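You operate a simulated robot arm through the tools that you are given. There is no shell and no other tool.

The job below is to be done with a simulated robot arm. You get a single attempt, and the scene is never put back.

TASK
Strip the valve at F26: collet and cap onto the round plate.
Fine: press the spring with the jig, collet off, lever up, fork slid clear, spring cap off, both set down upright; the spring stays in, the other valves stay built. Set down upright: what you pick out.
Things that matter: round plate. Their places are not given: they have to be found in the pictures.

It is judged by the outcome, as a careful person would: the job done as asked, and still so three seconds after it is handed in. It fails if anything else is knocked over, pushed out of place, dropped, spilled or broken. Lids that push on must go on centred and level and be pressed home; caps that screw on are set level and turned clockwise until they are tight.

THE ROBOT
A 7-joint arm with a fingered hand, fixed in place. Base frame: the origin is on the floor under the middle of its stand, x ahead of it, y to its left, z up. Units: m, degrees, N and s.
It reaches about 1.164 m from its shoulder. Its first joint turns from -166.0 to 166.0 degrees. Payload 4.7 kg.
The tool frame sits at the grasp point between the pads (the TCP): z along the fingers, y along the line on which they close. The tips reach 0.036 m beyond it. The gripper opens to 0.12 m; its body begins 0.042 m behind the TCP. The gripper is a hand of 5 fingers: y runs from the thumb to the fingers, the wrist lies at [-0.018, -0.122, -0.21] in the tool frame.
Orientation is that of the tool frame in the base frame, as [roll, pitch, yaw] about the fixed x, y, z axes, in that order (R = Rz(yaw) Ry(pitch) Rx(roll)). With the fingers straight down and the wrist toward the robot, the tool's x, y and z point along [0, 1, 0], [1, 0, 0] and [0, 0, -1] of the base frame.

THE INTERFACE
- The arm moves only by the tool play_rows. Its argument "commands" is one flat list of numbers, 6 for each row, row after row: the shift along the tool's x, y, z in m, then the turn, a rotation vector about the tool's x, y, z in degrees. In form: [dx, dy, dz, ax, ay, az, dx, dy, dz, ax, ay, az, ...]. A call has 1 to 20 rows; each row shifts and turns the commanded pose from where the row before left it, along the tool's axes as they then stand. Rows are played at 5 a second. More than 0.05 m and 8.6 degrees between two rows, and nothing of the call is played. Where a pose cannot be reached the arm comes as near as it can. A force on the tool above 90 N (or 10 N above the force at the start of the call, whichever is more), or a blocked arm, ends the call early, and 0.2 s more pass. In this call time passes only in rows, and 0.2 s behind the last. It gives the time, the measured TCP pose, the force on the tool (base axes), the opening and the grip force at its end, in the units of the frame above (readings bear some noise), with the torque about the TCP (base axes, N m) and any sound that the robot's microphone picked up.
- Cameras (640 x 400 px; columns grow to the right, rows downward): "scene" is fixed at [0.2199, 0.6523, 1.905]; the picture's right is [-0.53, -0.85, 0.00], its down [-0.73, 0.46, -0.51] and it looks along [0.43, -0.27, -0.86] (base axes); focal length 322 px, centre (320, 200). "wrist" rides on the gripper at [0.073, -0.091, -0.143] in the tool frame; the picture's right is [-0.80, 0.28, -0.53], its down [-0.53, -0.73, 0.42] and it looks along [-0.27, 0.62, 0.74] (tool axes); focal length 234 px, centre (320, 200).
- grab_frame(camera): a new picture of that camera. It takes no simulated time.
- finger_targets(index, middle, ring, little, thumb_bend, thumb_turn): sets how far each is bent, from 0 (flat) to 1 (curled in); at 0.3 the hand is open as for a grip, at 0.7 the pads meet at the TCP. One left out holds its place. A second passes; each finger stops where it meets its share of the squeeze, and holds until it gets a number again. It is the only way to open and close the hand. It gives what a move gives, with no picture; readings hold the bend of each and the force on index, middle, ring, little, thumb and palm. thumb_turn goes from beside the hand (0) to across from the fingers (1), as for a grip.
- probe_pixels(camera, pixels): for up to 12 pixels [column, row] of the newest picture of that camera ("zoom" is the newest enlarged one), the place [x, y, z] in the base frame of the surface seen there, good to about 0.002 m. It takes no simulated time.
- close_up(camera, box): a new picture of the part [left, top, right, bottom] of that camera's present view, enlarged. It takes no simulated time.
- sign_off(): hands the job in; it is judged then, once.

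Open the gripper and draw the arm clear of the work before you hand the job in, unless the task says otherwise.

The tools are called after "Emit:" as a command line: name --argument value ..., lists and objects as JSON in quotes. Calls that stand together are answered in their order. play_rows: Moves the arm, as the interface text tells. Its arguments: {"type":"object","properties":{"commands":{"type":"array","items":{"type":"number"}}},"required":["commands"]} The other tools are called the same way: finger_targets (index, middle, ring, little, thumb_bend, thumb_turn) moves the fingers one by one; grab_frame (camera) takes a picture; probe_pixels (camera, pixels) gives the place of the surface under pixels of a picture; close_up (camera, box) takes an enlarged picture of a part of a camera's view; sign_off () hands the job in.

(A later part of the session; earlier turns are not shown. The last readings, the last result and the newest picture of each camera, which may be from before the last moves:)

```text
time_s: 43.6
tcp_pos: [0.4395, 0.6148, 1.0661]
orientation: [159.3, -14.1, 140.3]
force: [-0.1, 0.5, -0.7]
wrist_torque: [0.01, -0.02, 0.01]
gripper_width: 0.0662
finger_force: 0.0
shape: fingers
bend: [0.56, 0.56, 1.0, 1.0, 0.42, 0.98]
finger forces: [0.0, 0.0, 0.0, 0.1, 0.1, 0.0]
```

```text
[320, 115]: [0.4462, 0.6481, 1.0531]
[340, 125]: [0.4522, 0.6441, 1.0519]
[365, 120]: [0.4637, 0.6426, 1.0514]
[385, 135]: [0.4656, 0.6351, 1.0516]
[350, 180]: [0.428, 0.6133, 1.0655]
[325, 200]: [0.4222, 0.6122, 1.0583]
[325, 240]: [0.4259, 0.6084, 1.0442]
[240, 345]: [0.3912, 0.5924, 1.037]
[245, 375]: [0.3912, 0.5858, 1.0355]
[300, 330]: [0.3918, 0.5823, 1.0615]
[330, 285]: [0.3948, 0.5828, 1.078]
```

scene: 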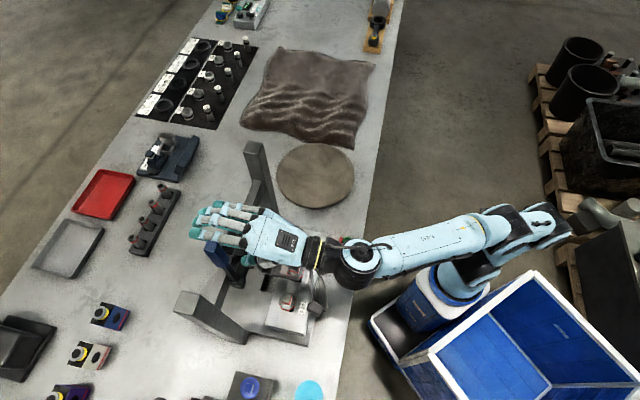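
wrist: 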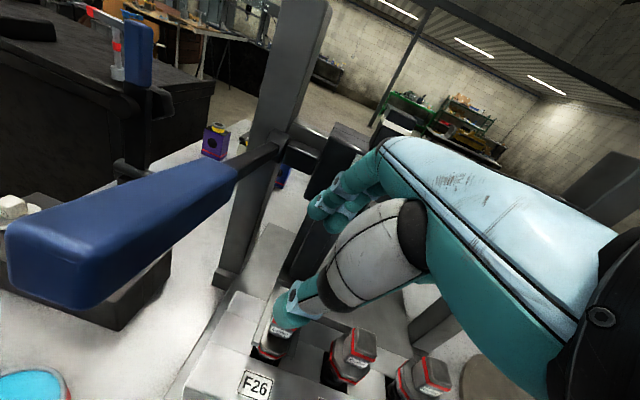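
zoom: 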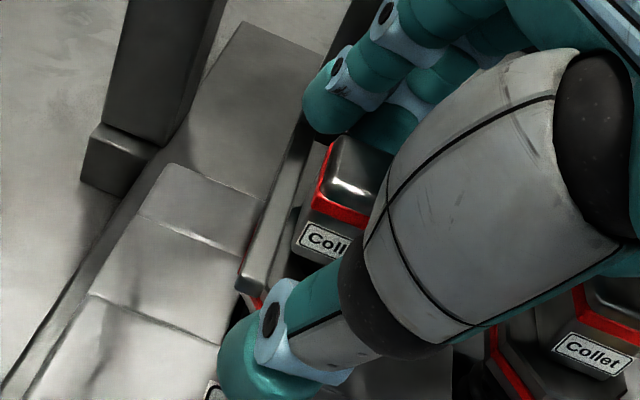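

The fingertips reach down to z about 1.05 alongside the collet (top 1.065). I lower 5 mm more and then close index, middle and thumb on it.

Emit:
play_rows --commands '[-0.0012, -0.0017, 0.0045, 0, 0, 0, 0, 0, 0, 0, 0, 0]'

Emit:
finger_targets --index 0.75 --middle 0.75 --thumb_bend 0.75

Emit:
close_up --camera "wrist" --box '[240, 180, 380, 330]'

Emit:
close_up --camera "scene" --box '[265, 255, 325, 315]'

```text
time_s: 44.2
tcp_pos: [0.4386, 0.6152, 1.0621]
orientation: [159.4, -14.1, 140.2]
force: [0.4, 0.5, 0.3]
wrist_torque: [0.0, 0.0, 0.0]
gripper_width: 0.0657
finger_force: 0.1
shape: fingers
bend: [0.56, 0.56, 1.0, 1.0, 0.42, 0.98]
finger forces: [0.0, 0.0, 0.1, 0.0, 0.0, 0.0]
```

```text
time_s: 45.2
tcp_pos: [0.439, 0.6148, 1.0622]
orientation: [159.5, -14.0, 140.2]
force: [-2.3, 0.2, -5.2]
wrist_torque: [-0.23, 0.19, 0.26]
gripper_width: 0.0318
finger_force: 13.6
shape: fingers
bend: [0.73, 0.72, 1.0, 1.0, 0.53, 0.97]
finger forces: [6.6, 6.8, 0.0, 0.0, 14.4, 0.0]
```

```text
2.67 times, centred on (310, 255) of wrist
```

zoom: 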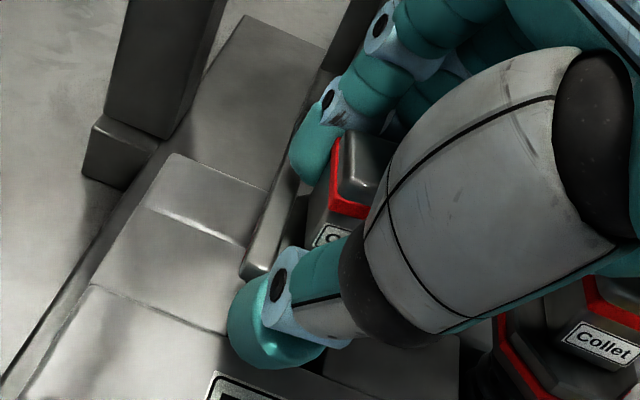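

```text
6.67 times, centred on (295, 285) of scene
```

zoom: 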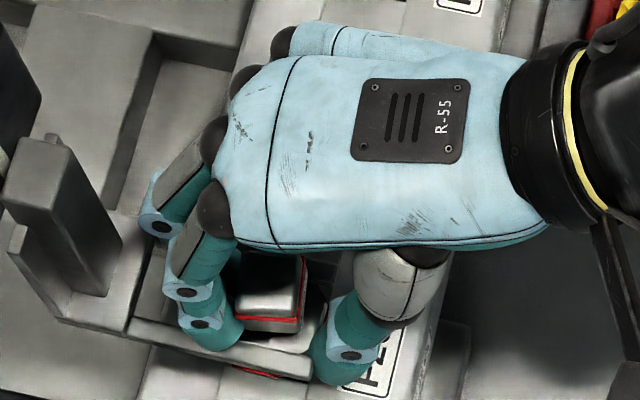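

Contact: index 6.6, middle 6.8, thumb 14.4 N, but the thumb stopped at only 0.53, so I check whether it holds the collet or the cap edge, and whether the collet shifted.

Emit:
probe_pixels --camera "zoom" --pixels '[[250, 262], [300, 268], [245, 310], [295, 312], [270, 285], [205, 345], [335, 375], [350, 330], [310, 345], [260, 360]]'

Emit:
close_up --camera "wrist" --box '[270, 200, 350, 290]'

```text
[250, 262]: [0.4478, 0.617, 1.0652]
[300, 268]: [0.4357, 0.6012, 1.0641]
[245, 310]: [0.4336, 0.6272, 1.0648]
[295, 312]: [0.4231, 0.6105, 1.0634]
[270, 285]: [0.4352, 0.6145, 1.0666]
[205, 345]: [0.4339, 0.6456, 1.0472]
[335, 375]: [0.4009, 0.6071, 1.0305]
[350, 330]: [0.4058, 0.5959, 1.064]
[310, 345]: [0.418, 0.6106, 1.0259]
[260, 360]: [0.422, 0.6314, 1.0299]
```

```text
4.44 times, centred on (310, 245) of wrist
```

zoom: 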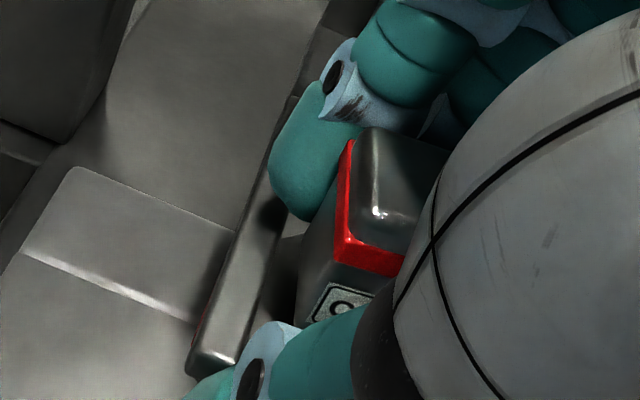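

The thumb and index are offset about 1.3 cm left of the collet's centre (thumb tip at r≈0.146, by the tine end). I open, shift 1.3 cm to the right and up 4 mm, then grip again.

Emit:
finger_targets --index 0.57 --middle 0.57 --thumb_bend 0.4

Emit:
play_rows --commands '[0.001, 0.0014, -0.0036, 0, 0, 0, -0.0063, -0.001, -0.0019, 0, 0, 0, -0.0063, 0, -0.0017, 0, 0, 0, 0, 0, 0, 0, 0, 0]'

Emit:
close_up --camera "scene" --box '[265, 255, 325, 315]'

Emit:
close_up --camera "wrist" --box '[240, 180, 380, 330]'

```text
time_s: 46.2
tcp_pos: [0.4397, 0.6148, 1.0625]
orientation: [159.4, -14.1, 140.2]
force: [0.0, -1.0, -0.2]
wrist_torque: [0.01, 0.01, 0.0]
gripper_width: 0.0686
finger_force: 0.0
shape: fingers
bend: [0.56, 0.56, 1.0, 1.0, 0.4, 0.97]
finger forces: [0.1, 0.0, 0.1, 0.1, 0.0, 0.0]
```

```text
time_s: 47.2
tcp_pos: [0.4484, 0.604, 1.0656]
orientation: [159.2, -14.0, 140.2]
force: [-1.0, -0.4, 1.2]
wrist_torque: [0.0, 0.0, -0.02]
gripper_width: 0.0685
finger_force: 0.1
shape: fingers
bend: [0.56, 0.56, 1.0, 1.0, 0.4, 0.97]
finger forces: [0.1, 0.1, 0.1, 0.0, 0.0, 0.0]
```

```text
6.67 times, centred on (295, 285) of scene
```

zoom: 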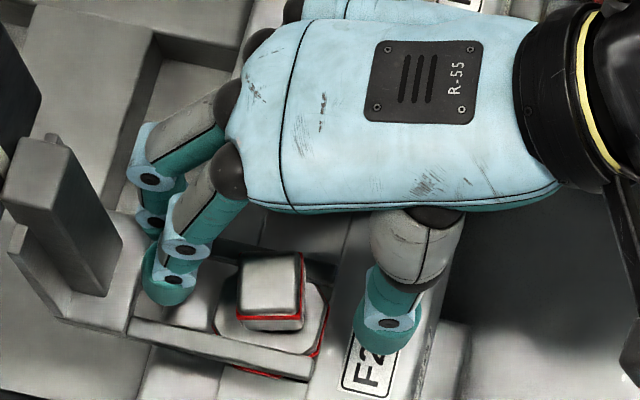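

```text
2.67 times, centred on (310, 255) of wrist
```

zoom: 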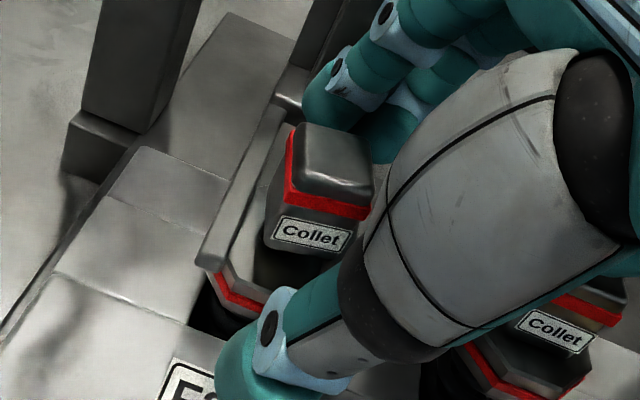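

Now the collet sits between index tip (335,110) and thumb tip (255,370). I verify their lateral positions by probing before closing.

Emit:
probe_pixels --camera "zoom" --pixels '[[325, 110], [345, 125], [390, 135], [240, 370], [255, 390], [270, 340], [330, 160], [310, 240], [250, 290], [215, 260]]'

Emit:
close_up --camera "scene" --box '[275, 275, 315, 310]'

Emit:
probe_pixels --camera "zoom" --pixels '[[120, 120], [140, 180], [420, 220], [440, 190], [400, 260], [245, 130], [290, 140], [240, 180], [290, 185]]'

```text
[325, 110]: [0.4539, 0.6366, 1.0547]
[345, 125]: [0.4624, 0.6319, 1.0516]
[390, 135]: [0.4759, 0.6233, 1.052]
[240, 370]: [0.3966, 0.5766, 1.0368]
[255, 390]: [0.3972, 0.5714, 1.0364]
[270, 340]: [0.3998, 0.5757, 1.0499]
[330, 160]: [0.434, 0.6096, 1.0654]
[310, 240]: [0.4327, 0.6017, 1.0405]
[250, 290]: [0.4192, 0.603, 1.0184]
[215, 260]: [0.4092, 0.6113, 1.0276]
```

```text
11.43 times, centred on (295, 292) of scene
```

zoom: 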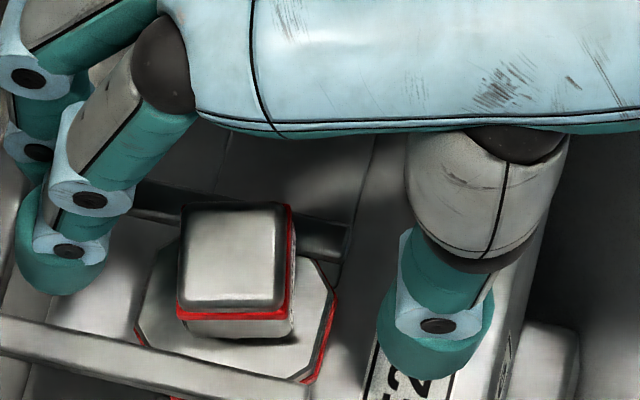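

```text
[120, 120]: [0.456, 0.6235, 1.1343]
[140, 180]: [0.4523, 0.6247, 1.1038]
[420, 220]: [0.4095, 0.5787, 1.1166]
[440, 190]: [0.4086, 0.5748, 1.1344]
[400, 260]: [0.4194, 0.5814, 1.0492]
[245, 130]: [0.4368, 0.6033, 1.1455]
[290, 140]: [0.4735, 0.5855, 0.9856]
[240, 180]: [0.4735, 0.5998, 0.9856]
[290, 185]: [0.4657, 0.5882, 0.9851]
```

The index and thumb are now about 5 mm right of centre, and the collet has turned about 12° in place (it is loose). I shift 7 mm left so both index and middle plus thumb bear on it, then close.

Emit:
play_rows --commands '[0.0068, 0, 0.0018, 0, 0, 0, 0, 0, 0, 0, 0, 0]'

Emit:
finger_targets --index 0.72 --middle 0.72 --thumb_bend 0.75

Emit:
close_up --camera "wrist" --box '[240, 180, 380, 330]'

Emit:
close_up --camera "scene" --box '[275, 275, 315, 310]'

```text
time_s: 47.8
tcp_pos: [0.4427, 0.6095, 1.0655]
orientation: [159.3, -14.0, 140.2]
force: [0.7, -1.1, 0.2]
wrist_torque: [0.02, -0.02, -0.02]
gripper_width: 0.0684
finger_force: 0.1
shape: fingers
bend: [0.56, 0.56, 1.0, 1.0, 0.4, 0.97]
finger forces: [0.0, 0.1, 0.0, 0.1, 0.1, 0.1]
```

```text
time_s: 48.8
tcp_pos: [0.4419, 0.6089, 1.065]
orientation: [159.3, -14.0, 140.2]
force: [-5.2, -9.0, -0.4]
wrist_torque: [-0.41, 0.23, 0.17]
gripper_width: 0.0247
finger_force: 15.6
shape: fingers
bend: [0.71, 0.71, 1.0, 1.0, 0.6, 0.97]
finger forces: [5.5, 3.2, 0.0, 0.0, 22.2, 0.0]
```

```text
2.67 times, centred on (310, 255) of wrist
```

zoom: 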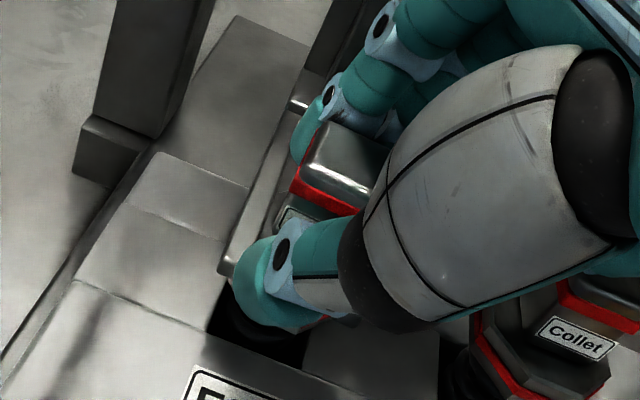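

```text
11.43 times, centred on (295, 292) of scene
```

zoom: 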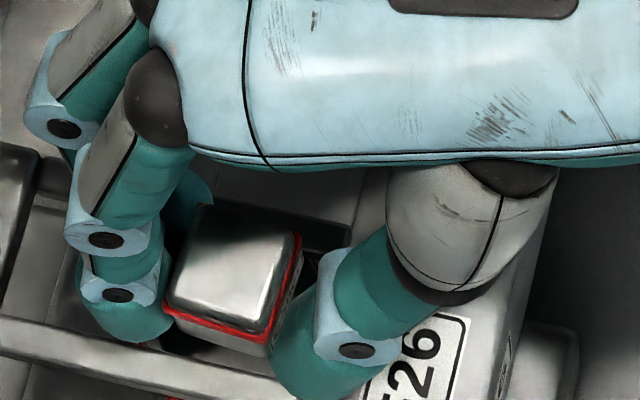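

Width 0.025 now matches the collet; the thumb carries 22 N against 9 N on the fingers. I bring the fingers in slightly more to balance the squeeze.

Emit:
finger_targets --index 0.78 --middle 0.78

Emit:
close_up --camera "scene" --box '[275, 275, 315, 310]'

Emit:
close_up --camera "wrist" --box '[240, 180, 380, 330]'

```text
time_s: 49.8
tcp_pos: [0.443, 0.6103, 1.0653]
orientation: [159.4, -14.0, 140.2]
force: [3.5, -3.0, -1.8]
wrist_torque: [-0.28, 0.1, 0.08]
gripper_width: 0.0243
finger_force: 19.6
shape: fingers
bend: [0.72, 0.73, 1.0, 1.0, 0.6, 0.96]
finger forces: [9.7, 8.5, 0.0, 0.0, 21.0, 0.0]
```

```text
11.43 times, centred on (295, 292) of scene
```

zoom: 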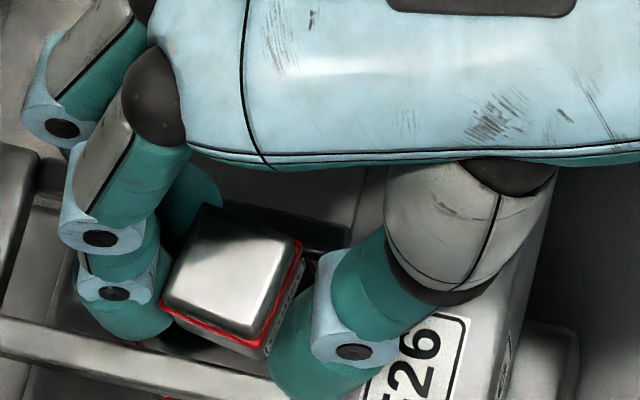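

```text
2.67 times, centred on (310, 255) of wrist
```

zoom: 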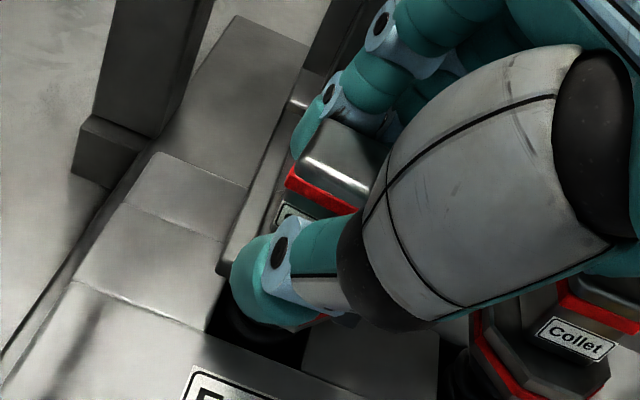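

The squeeze is balanced (18 N vs 21 N) though the collet turned about 20° in the grip. I lift slowly 1 cm and check that it comes along.

Emit:
play_rows --commands '[0.0012, 0.0017, -0.0045, 0, 0, 0, 0.0012, 0.0017, -0.0045, 0, 0, 0, 0, 0, 0, 0, 0, 0]'

Emit:
close_up --camera "scene" --box '[275, 275, 315, 310]'

Emit:
probe_pixels --camera "zoom" --pixels '[[210, 220], [285, 245], [175, 290], [250, 320], [225, 265]]'

Emit:
close_up --camera "wrist" --box '[240, 180, 380, 330]'

```text
time_s: 50.6
tcp_pos: [0.4426, 0.6113, 1.0745]
orientation: [159.3, -14.1, 140.2]
force: [1.8, 1.2, 0.5]
wrist_torque: [0.03, -0.01, 0.0]
gripper_width: 0.0232
finger_force: 17.9
shape: fingers
bend: [0.72, 0.73, 1.0, 1.0, 0.61, 0.96]
finger forces: [10.8, 7.0, 0.0, 0.0, 17.2, 0.0]
```

```text
11.43 times, centred on (295, 292) of scene
```

zoom: 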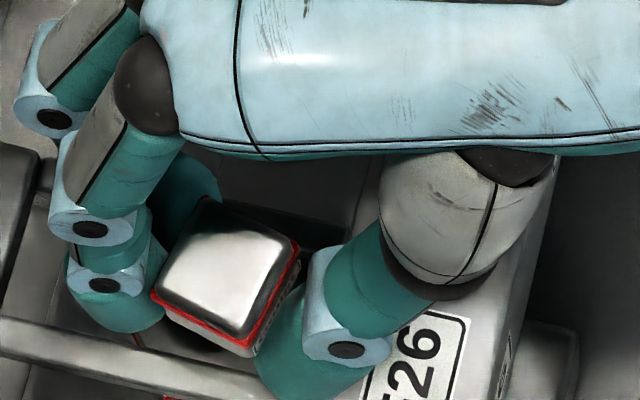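

```text
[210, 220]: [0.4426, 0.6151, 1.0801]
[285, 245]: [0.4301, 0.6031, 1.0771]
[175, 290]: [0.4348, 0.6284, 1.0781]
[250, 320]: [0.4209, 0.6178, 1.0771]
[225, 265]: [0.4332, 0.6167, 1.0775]
```

```text
2.67 times, centred on (310, 255) of wrist
```

zoom: 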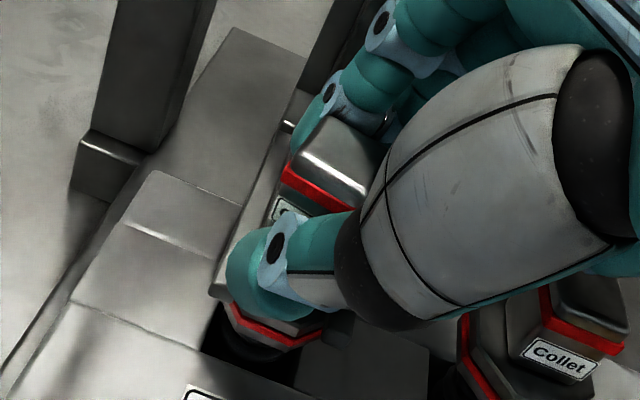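

The collet rose with the hand (top now 1.078, level) and net force is about zero. I lift 5 cm more, then check it in both cameras.

Emit:
play_rows --commands '[0.0024, 0.0034, -0.0091, 0, 0, 0, 0.0024, 0.0034, -0.0091, 0, 0, 0, 0.0024, 0.0034, -0.0091, 0, 0, 0, 0.0024, 0.0034, -0.0091, 0, 0, 0, 0.0024, 0.0034, -0.0091, 0, 0, 0, 0, 0, 0, 0, 0, 0]'

Emit:
close_up --camera "scene" --box '[250, 240, 340, 330]'

Emit:
close_up --camera "wrist" --box '[180, 150, 420, 400]'

```text
time_s: 52.0
tcp_pos: [0.4428, 0.6092, 1.127]
orientation: [159.4, -14.1, 140.1]
force: [-0.1, -0.1, -1.0]
wrist_torque: [0.02, -0.02, 0.01]
gripper_width: 0.0235
finger_force: 17.1
shape: fingers
bend: [0.72, 0.73, 1.0, 1.0, 0.61, 0.95]
finger forces: [10.2, 6.2, 0.1, 0.0, 18.2, 0.0]
```

```text
4.44 times, centred on (295, 285) of scene
```

zoom: 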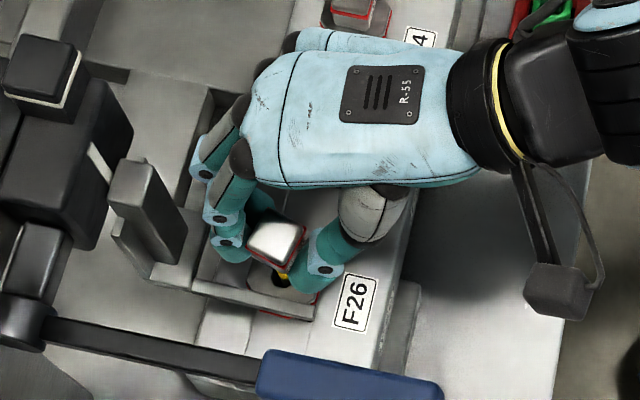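

```text
1.60 times, centred on (300, 275) of wrist
```

zoom: 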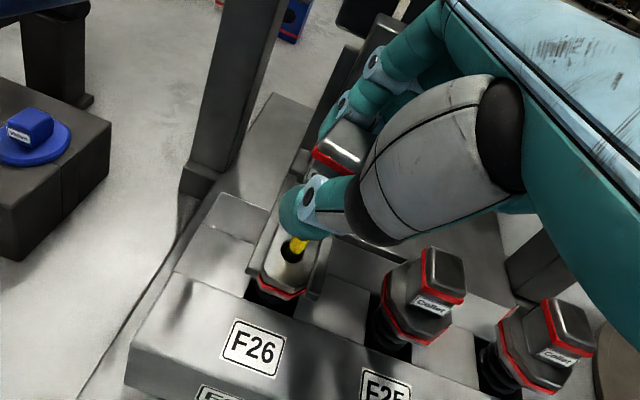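

The collet is up. Something yellow shows between it and the cap (wrist zoom (297,245)); I zoom to see if it's the valve stem or attached to the collet.

Emit:
close_up --camera "wrist" --box '[265, 220, 345, 300]'

Emit:
close_up --camera "scene" --box '[280, 275, 320, 310]'

Emit:
probe_pixels --camera "zoom" --pixels '[[195, 175], [205, 190], [215, 160], [230, 215], [200, 110], [215, 130], [180, 80], [245, 95], [320, 170], [290, 230]]'

```text
5.00 times, centred on (305, 260) of wrist
```

zoom: 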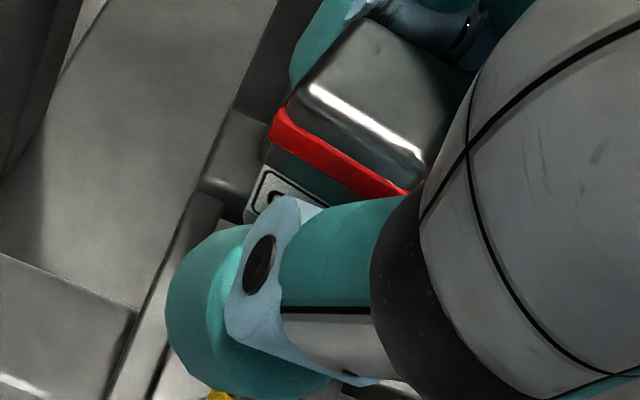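

```text
11.43 times, centred on (300, 292) of scene
```

zoom: 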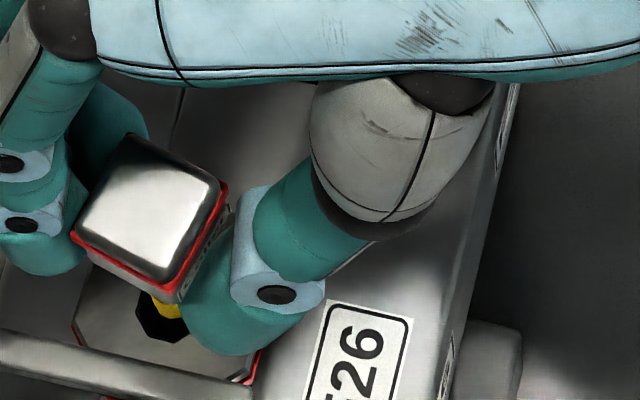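

```text
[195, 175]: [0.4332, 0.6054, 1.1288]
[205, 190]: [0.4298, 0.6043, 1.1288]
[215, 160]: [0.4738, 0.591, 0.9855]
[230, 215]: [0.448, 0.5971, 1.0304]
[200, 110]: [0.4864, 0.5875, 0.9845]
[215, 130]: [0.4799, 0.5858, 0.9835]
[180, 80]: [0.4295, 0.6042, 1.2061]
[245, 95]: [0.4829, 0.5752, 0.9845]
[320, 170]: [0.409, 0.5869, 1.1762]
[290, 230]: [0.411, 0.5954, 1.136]
```

The yellow piece is the valve's stem tip showing in the cap's hole; the collet is free. I back away with it (up 8 cm, back 14 cm) keeping the hand's orientation so the collet stays upright.

Emit:
play_rows --commands '[0.0064, -0.0208, -0.0238, 0, 0, 0, 0.0064, -0.0208, -0.0238, 0, 0, 0, 0.0064, -0.0208, -0.0238, 0, 0, 0, 0.0064, -0.0208, -0.0238, 0, 0, 0, 0.0064, -0.0208, -0.0238, 0, 0, 0, 0, 0, 0, 0, 0, 0]'

Emit:
close_up --camera "scene" --box '[240, 220, 380, 340]'

Emit:
close_up --camera "wrist" --box '[180, 150, 420, 400]'

```text
time_s: 53.4
tcp_pos: [0.3434, 0.511, 1.2053]
orientation: [159.4, -14.0, 140.3]
force: [-0.3, 0.0, -1.0]
wrist_torque: [0.0, 0.01, 0.0]
gripper_width: 0.0235
finger_force: 17.5
shape: fingers
bend: [0.72, 0.73, 1.0, 1.0, 0.61, 0.95]
finger forces: [10.1, 6.2, 0.0, 0.0, 18.0, 0.0]
```

```text
3.33 times, centred on (310, 280) of scene
```

zoom: 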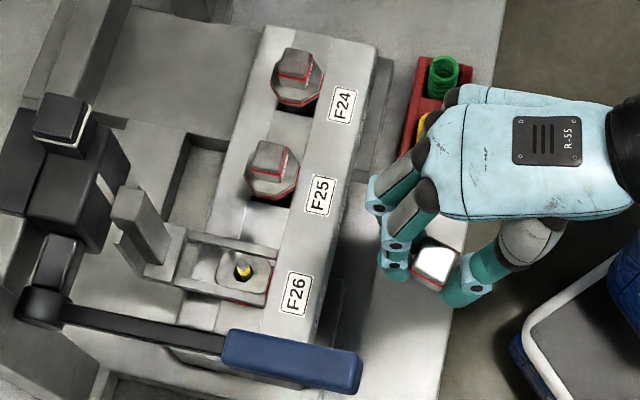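

```text
1.60 times, centred on (300, 275) of wrist
```

zoom: 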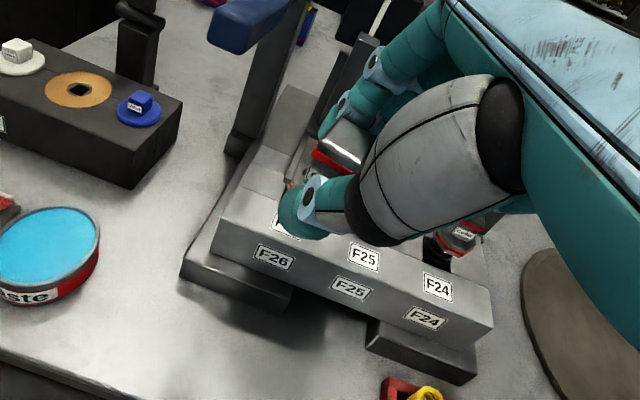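

The collet is securely held at scene zoom (435,260), F26 shows its cap with the yellow stem tip. The cyan item is a paste tin. I carry the collet sideways in front of the jig toward the tan round plate.

Emit:
play_rows --commands '[-0.0343, 0.0047, -0.0074, 0, 0, 0, -0.0343, 0.0047, -0.0074, 0, 0, 0, -0.0343, 0.0047, -0.0074, 0, 0, 0, -0.0343, 0.0047, -0.0074, 0, 0, 0, -0.0343, 0.0047, -0.0074, 0, 0, 0, -0.0343, 0.0047, -0.0074, 0, 0, 0, -0.0343, 0.0047, -0.0074, 0, 0, 0, -0.0343, 0.0047, -0.0074, 0, 0, 0, -0.0343, 0.0047, -0.0074, 0, 0, 0, -0.0343, 0.0047, -0.0074, 0, 0, 0, 0, 0, 0, 0, 0, 0]'

Emit:
grab_frame --camera "scene"

Emit:
grab_frame --camera "wrist"

```text
time_s: 55.8
tcp_pos: [0.628, 0.2983, 1.2047]
orientation: [159.4, -14.1, 140.2]
force: [-0.6, 0.3, -1.0]
wrist_torque: [-0.01, -0.03, 0.0]
gripper_width: 0.0233
finger_force: 17.4
shape: fingers
bend: [0.72, 0.73, 1.0, 1.0, 0.61, 0.95]
finger forces: [10.0, 6.3, 0.1, 0.0, 17.7, 0.0]
```

```text
taken
```

scene: 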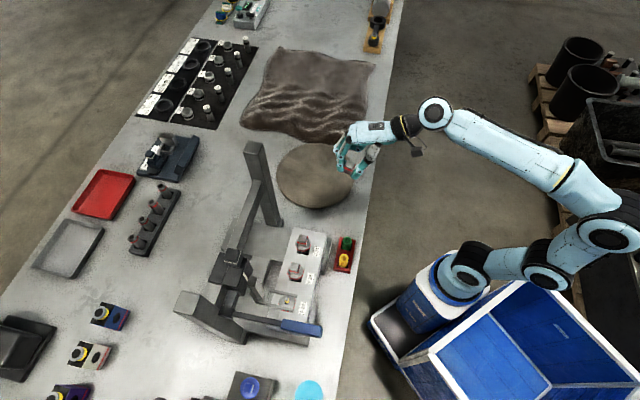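

```text
taken
```

wrist: 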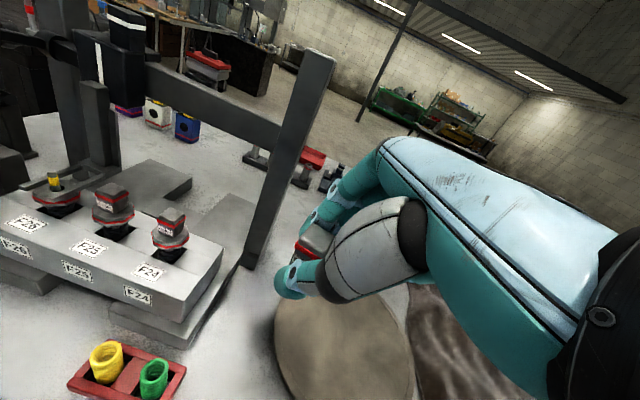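

Clear of the jig and pillar. I move the collet over the plate (TCP to about (0.82,0.34)) still at z 1.2.

Emit:
play_rows --commands '[-0.0238, 0.0314, 0.0054, 0, 0, 0, -0.0238, 0.0314, 0.0054, 0, 0, 0, -0.0238, 0.0314, 0.0054, 0, 0, 0, -0.0238, 0.0314, 0.0054, 0, 0, 0, -0.0238, 0.0314, 0.0054, 0, 0, 0, 0, 0, 0, 0, 0, 0]'

Emit:
close_up --camera "scene" --box '[250, 90, 410, 230]'

Emit:
close_up --camera "wrist" --box '[180, 150, 420, 400]'

```text
time_s: 57.2
tcp_pos: [0.8228, 0.3389, 1.205]
orientation: [159.4, -14.1, 140.2]
force: [0.0, 0.1, -0.8]
wrist_torque: [-0.06, 0.01, 0.01]
gripper_width: 0.0233
finger_force: 16.7
shape: fingers
bend: [0.72, 0.73, 1.0, 1.0, 0.61, 0.95]
finger forces: [10.0, 6.3, 0.0, 0.0, 17.7, 0.0]
```

```text
2.86 times, centred on (330, 160) of scene
```

zoom: 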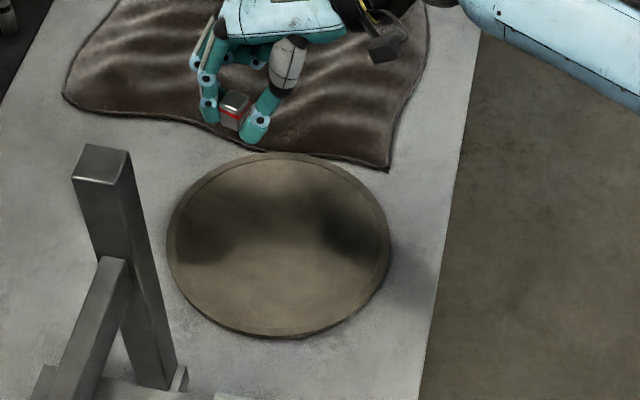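

```text
1.60 times, centred on (300, 275) of wrist
```

zoom: 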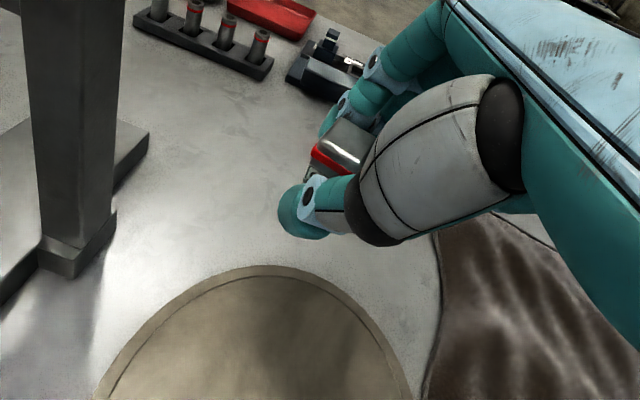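

The hand is above the plate. I probe the plate's rim and the collet's top corners to get the exact target and the collet's tilt.

Emit:
probe_pixels --camera "scene" --pixels '[[276, 187], [353, 188], [318, 145], [318, 207], [296, 155], [345, 160]]'

Emit:
close_up --camera "scene" --box '[290, 110, 325, 145]'

```text
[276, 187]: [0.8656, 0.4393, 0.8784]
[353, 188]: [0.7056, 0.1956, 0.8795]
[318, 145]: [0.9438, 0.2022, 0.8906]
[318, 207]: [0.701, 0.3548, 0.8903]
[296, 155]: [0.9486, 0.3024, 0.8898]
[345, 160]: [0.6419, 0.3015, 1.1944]
```

```text
11.43 times, centred on (308, 128) of scene
```

zoom: 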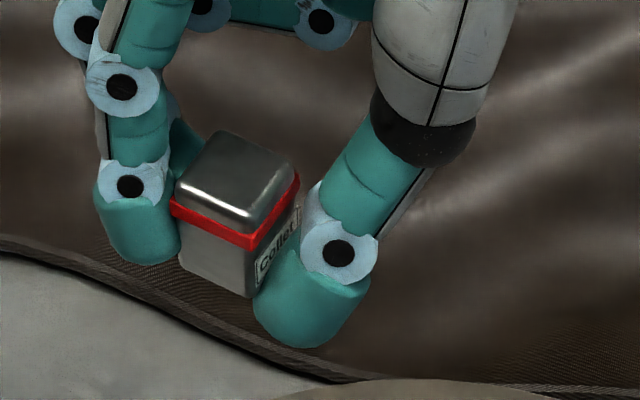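

The collet looks upright. I probe its top corners and visible bottom edge to know its height below the TCP.

Emit:
probe_pixels --camera "zoom" --pixels '[[218, 140], [290, 172], [245, 222], [183, 188], [235, 180], [210, 265], [245, 290], [190, 265], [215, 240], [265, 275], [300, 330], [140, 255]]'

```text
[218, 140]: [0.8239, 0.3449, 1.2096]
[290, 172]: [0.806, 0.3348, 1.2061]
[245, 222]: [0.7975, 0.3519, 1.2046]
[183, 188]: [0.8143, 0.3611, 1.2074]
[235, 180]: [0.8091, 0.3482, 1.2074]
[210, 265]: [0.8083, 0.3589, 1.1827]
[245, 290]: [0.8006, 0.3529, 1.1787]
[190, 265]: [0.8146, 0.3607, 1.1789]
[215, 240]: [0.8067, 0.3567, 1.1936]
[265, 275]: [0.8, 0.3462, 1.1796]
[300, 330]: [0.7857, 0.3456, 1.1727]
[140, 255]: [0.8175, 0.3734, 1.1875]
```

The collet's bottom is about 28 mm below the TCP. I check how low the thumb and finger tips reach compared with it.

Emit:
probe_pixels --camera "zoom" --pixels '[[300, 345], [280, 340], [320, 340], [270, 320], [340, 315], [260, 300], [130, 262], [150, 263], [115, 245], [255, 296], [250, 298], [183, 272]]'

Emit:
close_up --camera "wrist" --box '[270, 210, 350, 310]'

```text
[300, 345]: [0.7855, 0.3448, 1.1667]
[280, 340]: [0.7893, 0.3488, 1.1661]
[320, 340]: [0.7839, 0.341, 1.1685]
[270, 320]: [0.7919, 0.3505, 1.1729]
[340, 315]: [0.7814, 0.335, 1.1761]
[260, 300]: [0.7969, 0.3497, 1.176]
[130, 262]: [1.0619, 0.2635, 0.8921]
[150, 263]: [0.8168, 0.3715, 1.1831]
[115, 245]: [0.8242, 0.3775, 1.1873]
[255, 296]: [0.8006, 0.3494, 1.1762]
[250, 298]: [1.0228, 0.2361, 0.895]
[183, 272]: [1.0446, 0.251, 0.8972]
```

```text
4.00 times, centred on (310, 260) of wrist
```

zoom: 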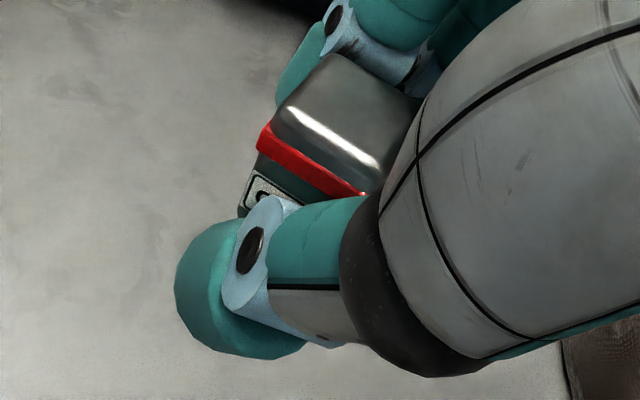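

The thumb tip hangs about 10 mm below the collet's bottom, so I'll touch the thumb down on the plate and then ease the grip so the collet slides down guided. First I descend to about 5 mm above thumb contact.

Emit:
play_rows --commands '[-0.0073, -0.01026, 0.02724, 0, 0, 0, -0.0073, -0.01026, 0.02724, 0, 0, 0, -0.0073, -0.01026, 0.02724, 0, 0, 0, -0.0073, -0.01026, 0.02724, 0, 0, 0, -0.0073, -0.01026, 0.02724, 0, 0, 0, -0.0073, -0.01026, 0.02724, 0, 0, 0, -0.0073, -0.01026, 0.02724, 0, 0, 0, -0.0073, -0.01026, 0.02724, 0, 0, 0, -0.0068, -0.0096, 0.0254, 0, 0, 0, 0, 0, 0, 0, 0, 0]'

Emit:
close_up --camera "scene" --box '[260, 130, 380, 220]'

Emit:
close_up --camera "wrist" --box '[240, 180, 380, 330]'

```text
time_s: 59.4
tcp_pos: [0.8205, 0.3398, 0.9371]
orientation: [159.3, -14.0, 140.3]
force: [0.8, 0.3, -0.6]
wrist_torque: [0.01, -0.04, 0.03]
gripper_width: 0.0232
finger_force: 17.6
shape: fingers
bend: [0.72, 0.73, 1.0, 1.0, 0.62, 0.95]
finger forces: [10.3, 6.2, 0.0, 0.1, 17.9, 0.0]
```

```text
4.44 times, centred on (320, 175) of scene
```

zoom: 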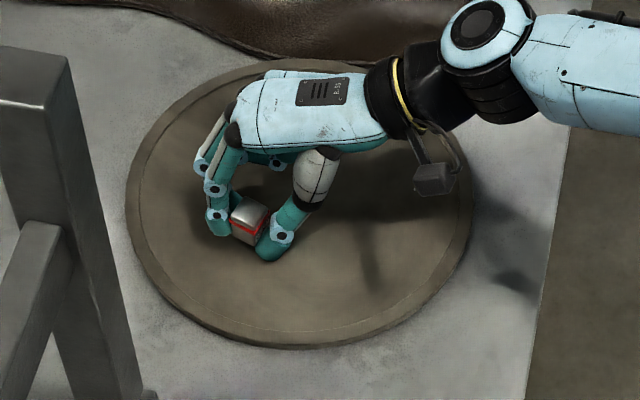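

```text
2.67 times, centred on (310, 255) of wrist
```

zoom: 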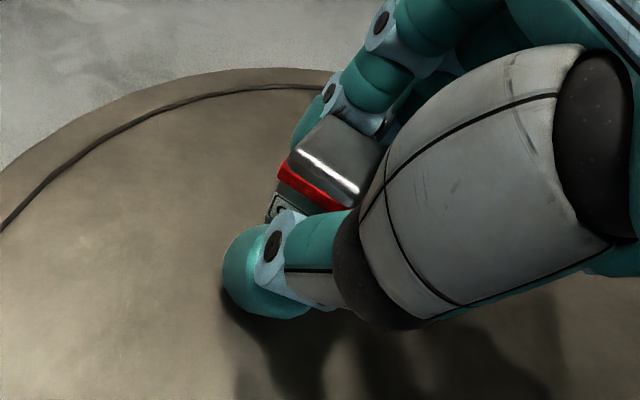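

The thumb is close to the plate. I lower in 2 mm steps to feel the touch.

Emit:
play_rows --commands '[-0.0005, -0.0007, 0.0018, 0, 0, 0, -0.0005, -0.0007, 0.0018, 0, 0, 0, -0.0005, -0.0007, 0.0018, 0, 0, 0, 0, 0, 0, 0, 0, 0]'

Emit:
close_up --camera "scene" --box '[290, 160, 325, 195]'

Emit:
probe_pixels --camera "zoom" --pixels '[[225, 220], [240, 260], [250, 270], [260, 250], [300, 290], [290, 310], [320, 300], [200, 250], [300, 340], [220, 300]]'

```text
time_s: 60.4
tcp_pos: [0.8211, 0.339, 0.935]
orientation: [159.2, -14.1, 140.3]
force: [1.0, -5.2, 18.5]
wrist_torque: [-0.21, 0.43, 0.11]
gripper_width: 0.0227
finger_force: 30.2
shape: fingers
bend: [0.72, 0.73, 1.0, 1.0, 0.64, 0.94]
finger forces: [13.0, 7.1, 0.0, 0.1, 40.6, 0.0]
```

```text
11.43 times, centred on (308, 178) of scene
```

zoom: 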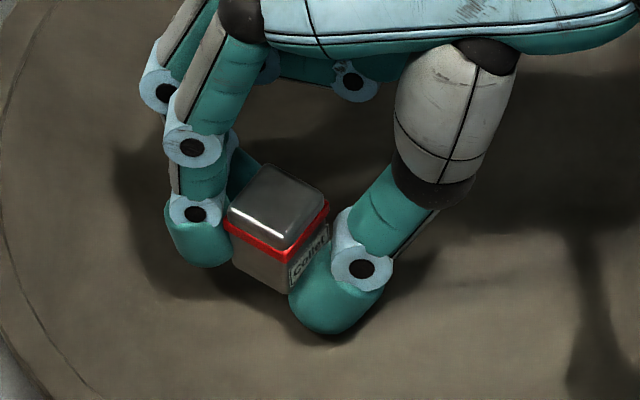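

```text
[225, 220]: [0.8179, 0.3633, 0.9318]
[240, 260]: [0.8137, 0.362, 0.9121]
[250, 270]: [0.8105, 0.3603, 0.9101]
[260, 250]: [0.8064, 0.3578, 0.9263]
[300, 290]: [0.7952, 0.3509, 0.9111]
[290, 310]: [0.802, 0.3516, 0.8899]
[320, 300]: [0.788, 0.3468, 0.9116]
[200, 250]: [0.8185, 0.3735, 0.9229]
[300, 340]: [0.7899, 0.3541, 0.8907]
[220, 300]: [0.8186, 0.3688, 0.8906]
```

Contact: 18.5 N upward at TCP z 0.935, with the collet's bottom still about 15 mm above the plate. I lift off slightly and measure the collet's top plane to level it before the guided release.

Emit:
play_rows --commands '[0.0012, 0.0017, -0.0045, 0, 0, 0, 0, 0, 0, 0, 0, 0]'

Emit:
close_up --camera "scene" --box '[296, 165, 321, 190]'

Emit:
probe_pixels --camera "zoom" --pixels '[[230, 150], [270, 170], [200, 190], [240, 215], [235, 180], [255, 195], [215, 170], [180, 200], [225, 225], [215, 290], [240, 310], [190, 280]]'

```text
time_s: 61.0
tcp_pos: [0.8213, 0.3403, 0.9335]
orientation: [159.6, -14.1, 140.2]
force: [0.0, -0.1, -0.6]
wrist_torque: [0.02, 0.02, -0.02]
gripper_width: 0.0233
finger_force: 17.3
shape: fingers
bend: [0.72, 0.73, 1.0, 1.0, 0.63, 0.94]
finger forces: [10.9, 6.1, 0.1, 0.0, 18.5, 0.1]
```

```text
16.00 times, centred on (308, 178) of scene
```

zoom: 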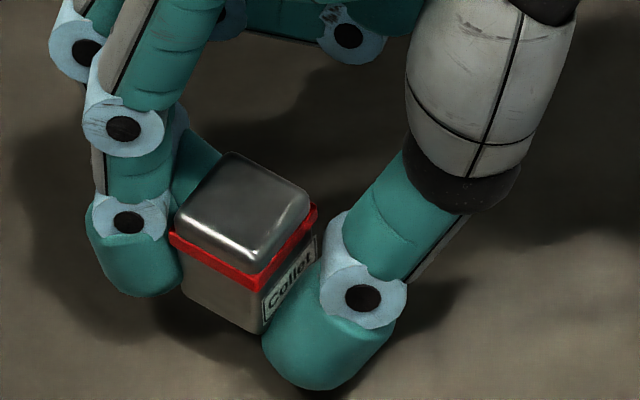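

```text
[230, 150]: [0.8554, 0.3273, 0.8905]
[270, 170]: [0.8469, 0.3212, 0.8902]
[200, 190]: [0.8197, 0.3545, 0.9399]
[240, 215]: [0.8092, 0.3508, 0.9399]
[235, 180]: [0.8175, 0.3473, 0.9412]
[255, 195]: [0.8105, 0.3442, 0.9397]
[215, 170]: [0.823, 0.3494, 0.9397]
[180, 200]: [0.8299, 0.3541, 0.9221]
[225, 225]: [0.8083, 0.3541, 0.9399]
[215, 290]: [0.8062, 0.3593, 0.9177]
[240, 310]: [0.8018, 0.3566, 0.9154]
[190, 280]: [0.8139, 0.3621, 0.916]
```

The collet's top is level (0.940 all over). I probe its bottom edge to know the drop.

Emit:
probe_pixels --camera "zoom" --pixels '[[258, 328], [262, 334], [250, 325], [200, 298], [188, 292], [225, 312], [285, 385], [310, 388], [265, 350], [140, 290], [165, 285], [120, 280]]'

```text
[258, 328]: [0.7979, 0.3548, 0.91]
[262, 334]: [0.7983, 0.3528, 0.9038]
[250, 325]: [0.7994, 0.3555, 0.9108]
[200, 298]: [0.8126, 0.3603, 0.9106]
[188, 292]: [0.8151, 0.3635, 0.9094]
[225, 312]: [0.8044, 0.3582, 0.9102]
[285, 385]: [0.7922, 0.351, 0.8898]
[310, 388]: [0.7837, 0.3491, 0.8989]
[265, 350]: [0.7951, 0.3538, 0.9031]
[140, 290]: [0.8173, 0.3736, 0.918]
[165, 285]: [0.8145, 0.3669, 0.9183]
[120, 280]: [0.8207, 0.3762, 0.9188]
```

The drop would be about 17 mm, too much. Tilting the hand 20° (thumb up) cuts it to about 6 mm with the collet's back edge landing first and the fingers backing it, after which it rocks upright. I lift 2 cm and tilt.

Emit:
play_rows --commands '[0.0049, 0.0068, -0.0182, 0, 0, 0, 0, 0, 0, 6.44, 0, 1.73, 0, 0, 0, 6.44, 0, 1.73, 0, 0, 0, 6.44, 0, 1.73, 0, 0, 0, 0, 0, 0]'

Emit:
close_up --camera "scene" --box '[291, 155, 326, 190]'

Emit:
close_up --camera "wrist" --box '[240, 180, 380, 330]'

```text
time_s: 62.2
tcp_pos: [0.8213, 0.3385, 0.9569]
orientation: [-179.9, -15.0, 135.0]
force: [-0.6, -0.4, -0.9]
wrist_torque: [-0.01, -0.04, -0.02]
gripper_width: 0.0231
finger_force: 18.1
shape: fingers
bend: [0.72, 0.73, 1.0, 1.0, 0.63, 0.94]
finger forces: [11.0, 6.1, 0.0, 0.0, 18.4, 0.1]
```

```text
11.43 times, centred on (308, 172) of scene
```

zoom: 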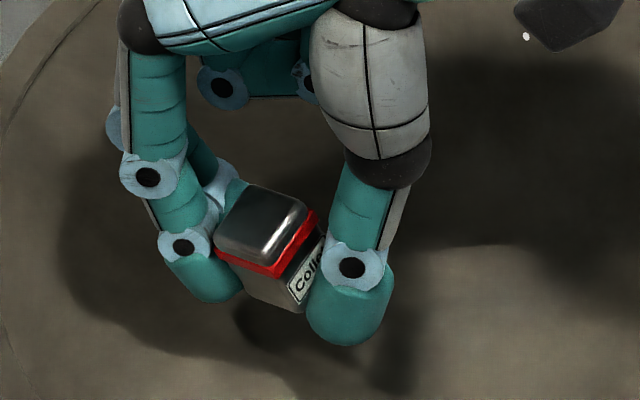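

```text
2.67 times, centred on (310, 255) of wrist
```

zoom: 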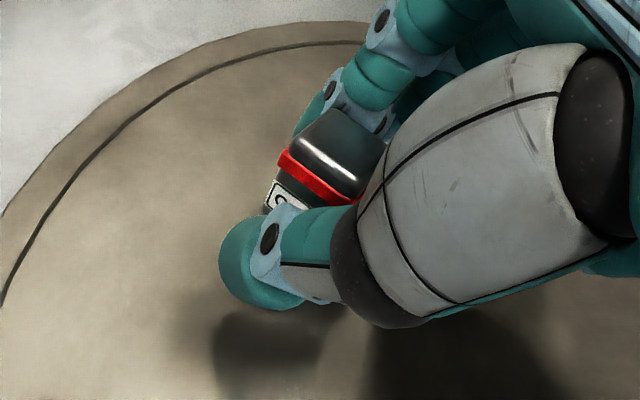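

The collet is now tilted 20° with its back edge lower. I probe the low points of the collet, thumb and fingers.

Emit:
probe_pixels --camera "zoom" --pixels '[[265, 300], [290, 308], [245, 288], [300, 310], [340, 342], [325, 335], [365, 335], [210, 298], [195, 290], [245, 215], [285, 235], [260, 255]]'

```text
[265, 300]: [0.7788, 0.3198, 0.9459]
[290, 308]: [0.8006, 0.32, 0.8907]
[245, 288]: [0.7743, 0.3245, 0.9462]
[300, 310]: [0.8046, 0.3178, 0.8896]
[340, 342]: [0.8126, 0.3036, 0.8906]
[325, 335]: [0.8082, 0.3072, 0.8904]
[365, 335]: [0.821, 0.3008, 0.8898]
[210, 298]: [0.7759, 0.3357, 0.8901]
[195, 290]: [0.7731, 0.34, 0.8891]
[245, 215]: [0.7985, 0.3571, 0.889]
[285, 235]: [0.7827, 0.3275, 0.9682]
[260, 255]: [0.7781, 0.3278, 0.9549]
```

That probe went to the wrist zoom; I retake the scene zoom and probe again.

Emit:
close_up --camera "scene" --box '[291, 155, 326, 190]'

Emit:
probe_pixels --camera "zoom" --pixels '[[265, 300], [290, 308], [245, 288], [300, 310], [340, 342], [325, 335], [365, 335], [210, 298], [195, 290], [245, 215], [285, 235], [260, 255]]'

```text
11.43 times, centred on (308, 172) of scene
```

zoom: 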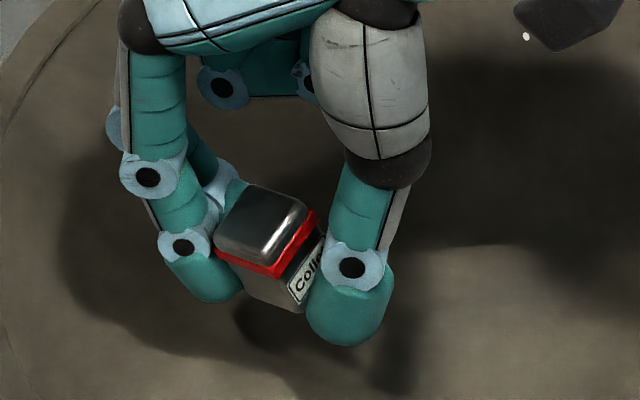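

```text
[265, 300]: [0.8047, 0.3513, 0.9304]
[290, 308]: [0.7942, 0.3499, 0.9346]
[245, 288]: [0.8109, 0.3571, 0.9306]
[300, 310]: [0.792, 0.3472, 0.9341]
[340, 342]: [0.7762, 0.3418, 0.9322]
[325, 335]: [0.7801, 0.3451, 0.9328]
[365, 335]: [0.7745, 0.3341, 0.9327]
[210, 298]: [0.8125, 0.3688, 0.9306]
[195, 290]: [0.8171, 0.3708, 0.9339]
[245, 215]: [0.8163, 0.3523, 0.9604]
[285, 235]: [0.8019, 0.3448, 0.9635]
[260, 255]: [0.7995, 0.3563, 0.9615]
```

The lowest points of thumb, fingers and collet are now within a few mm of each other (~0.93). I descend 2.8 cm, then in small steps until touch.

Emit:
play_rows --commands '[-0.0026, 0, 0.0097, 0, 0, 0, -0.0026, 0, 0.0097, 0, 0, 0, -0.0016, 0, 0.0058, 0, 0, 0, 0, 0, 0, 0, 0, 0]'

Emit:
play_rows --commands '[-0.0005, 0, 0.0019, 0, 0, 0, 0, 0, 0, 0, 0, 0]'

```text
time_s: 63.2
tcp_pos: [0.8212, 0.3405, 0.9307]
orientation: [-180.0, -15.0, 135.0]
force: [0.5, 0.6, 0.1]
wrist_torque: [0.04, 0.01, 0.02]
gripper_width: 0.0234
finger_force: 17.6
shape: fingers
bend: [0.72, 0.73, 1.0, 1.0, 0.63, 0.94]
finger forces: [11.0, 6.1, 0.1, 0.0, 18.2, 0.0]
```

```text
time_s: 63.8
tcp_pos: [0.8218, 0.3388, 0.9289]
orientation: [180.0, -14.9, 135.0]
force: [0.5, 0.4, -0.6]
wrist_torque: [0.02, 0.01, 0.0]
gripper_width: 0.0231
finger_force: 17.9
shape: fingers
bend: [0.72, 0.73, 1.0, 1.0, 0.63, 0.94]
finger forces: [10.9, 6.2, 0.0, 0.0, 18.3, 0.0]
```

No contact yet at z 0.929. I go on in 2 mm steps.

Emit:
play_rows --commands '[-0.0005, 0, 0.0019, 0, 0, 0, -0.0005, 0, 0.0019, 0, 0, 0, 0, 0, 0, 0, 0, 0]'

Emit:
close_up --camera "scene" --box '[291, 165, 326, 200]'

Emit:
probe_pixels --camera "zoom" --pixels '[[250, 270], [265, 282], [290, 290], [310, 300], [340, 325], [210, 285], [250, 205], [285, 220]]'

```text
time_s: 64.6
tcp_pos: [0.8217, 0.3394, 0.9267]
orientation: [179.8, -15.0, 135.0]
force: [1.3, -1.8, 8.4]
wrist_torque: [-0.13, 0.28, 0.04]
gripper_width: 0.0231
finger_force: 22.2
shape: fingers
bend: [0.72, 0.73, 1.0, 1.0, 0.64, 0.94]
finger forces: [10.9, 6.0, 0.0, 0.0, 26.9, 0.1]
```

```text
11.43 times, centred on (308, 182) of scene
```

zoom: 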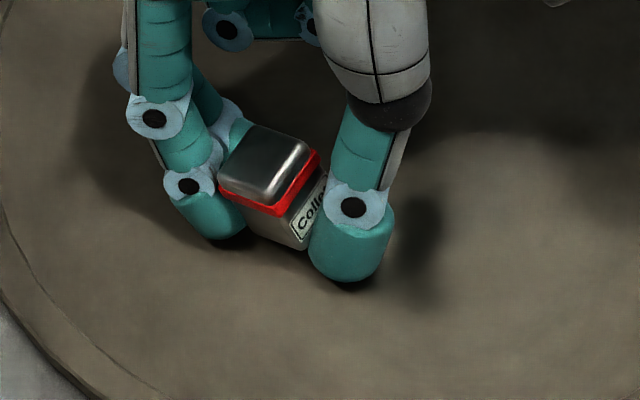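

```text
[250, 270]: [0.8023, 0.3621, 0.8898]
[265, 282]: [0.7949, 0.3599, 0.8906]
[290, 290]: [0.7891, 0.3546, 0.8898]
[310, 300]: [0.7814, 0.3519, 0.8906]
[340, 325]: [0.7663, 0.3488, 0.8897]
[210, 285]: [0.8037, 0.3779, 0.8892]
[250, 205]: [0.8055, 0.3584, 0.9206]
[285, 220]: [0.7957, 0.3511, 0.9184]
```

The thumb touches (8 N). I probe the collet's bottom edge to see the remaining gap.

Emit:
probe_pixels --camera "zoom" --pixels '[[252, 230], [265, 236], [280, 241], [298, 246], [245, 222], [305, 248], [230, 235], [215, 236]]'

```text
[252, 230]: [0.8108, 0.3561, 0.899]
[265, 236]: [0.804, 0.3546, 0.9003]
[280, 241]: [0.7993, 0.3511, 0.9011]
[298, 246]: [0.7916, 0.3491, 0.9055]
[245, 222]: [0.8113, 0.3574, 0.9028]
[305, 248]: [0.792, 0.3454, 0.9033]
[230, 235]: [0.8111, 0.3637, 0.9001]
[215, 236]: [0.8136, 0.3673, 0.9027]
```

Gap about 6–7 mm at the collet's back corner. I lift 3 mm, tilt another 5°, and come down again to shrink it.

Emit:
play_rows --commands '[0.0013, 0, -0.0048, 0, 0, 0, 0, 0, 0, 4.83, 0, 1.3, 0, 0, 0, 0, 0, 0]'

Emit:
play_rows --commands '[-0.0005, 0.0002, 0.0019, 0, 0, 0, -0.0005, 0.0002, 0.0019, 0, 0, 0, 0, 0, 0, 0, 0, 0]'

Emit:
close_up --camera "scene" --box '[291, 165, 326, 200]'

Emit:
probe_pixels --camera "zoom" --pixels '[[252, 230], [265, 236], [280, 241], [298, 246], [245, 222], [245, 235], [230, 235], [215, 236]]'

```text
time_s: 65.4
tcp_pos: [0.8208, 0.34, 0.9291]
orientation: [-174.7, -14.9, 133.6]
force: [0.9, 0.2, 0.2]
wrist_torque: [0.01, -0.01, 0.02]
gripper_width: 0.0231
finger_force: 17.6
shape: fingers
bend: [0.72, 0.73, 1.0, 1.0, 0.63, 0.94]
finger forces: [11.0, 6.2, 0.0, 0.0, 18.4, 0.0]
```

```text
time_s: 66.2
tcp_pos: [0.8213, 0.3407, 0.9259]
orientation: [-174.8, -14.9, 133.7]
force: [0.2, 0.7, -0.6]
wrist_torque: [0.01, -0.02, -0.02]
gripper_width: 0.0231
finger_force: 18.1
shape: fingers
bend: [0.72, 0.73, 1.0, 1.0, 0.63, 0.94]
finger forces: [10.9, 6.2, 0.0, 0.0, 18.4, 0.1]
```

```text
11.43 times, centred on (308, 182) of scene
```

zoom: 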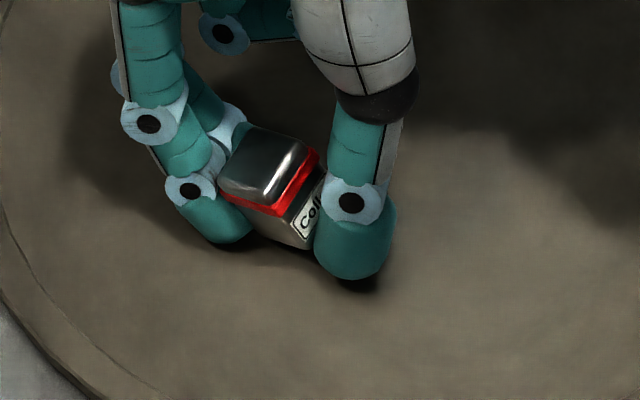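

```text
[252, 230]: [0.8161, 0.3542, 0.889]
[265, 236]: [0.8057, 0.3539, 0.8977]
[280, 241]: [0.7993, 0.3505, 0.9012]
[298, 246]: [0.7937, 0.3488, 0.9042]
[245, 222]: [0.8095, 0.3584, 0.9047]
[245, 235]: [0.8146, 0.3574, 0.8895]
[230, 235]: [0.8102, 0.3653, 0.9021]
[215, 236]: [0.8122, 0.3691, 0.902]
```

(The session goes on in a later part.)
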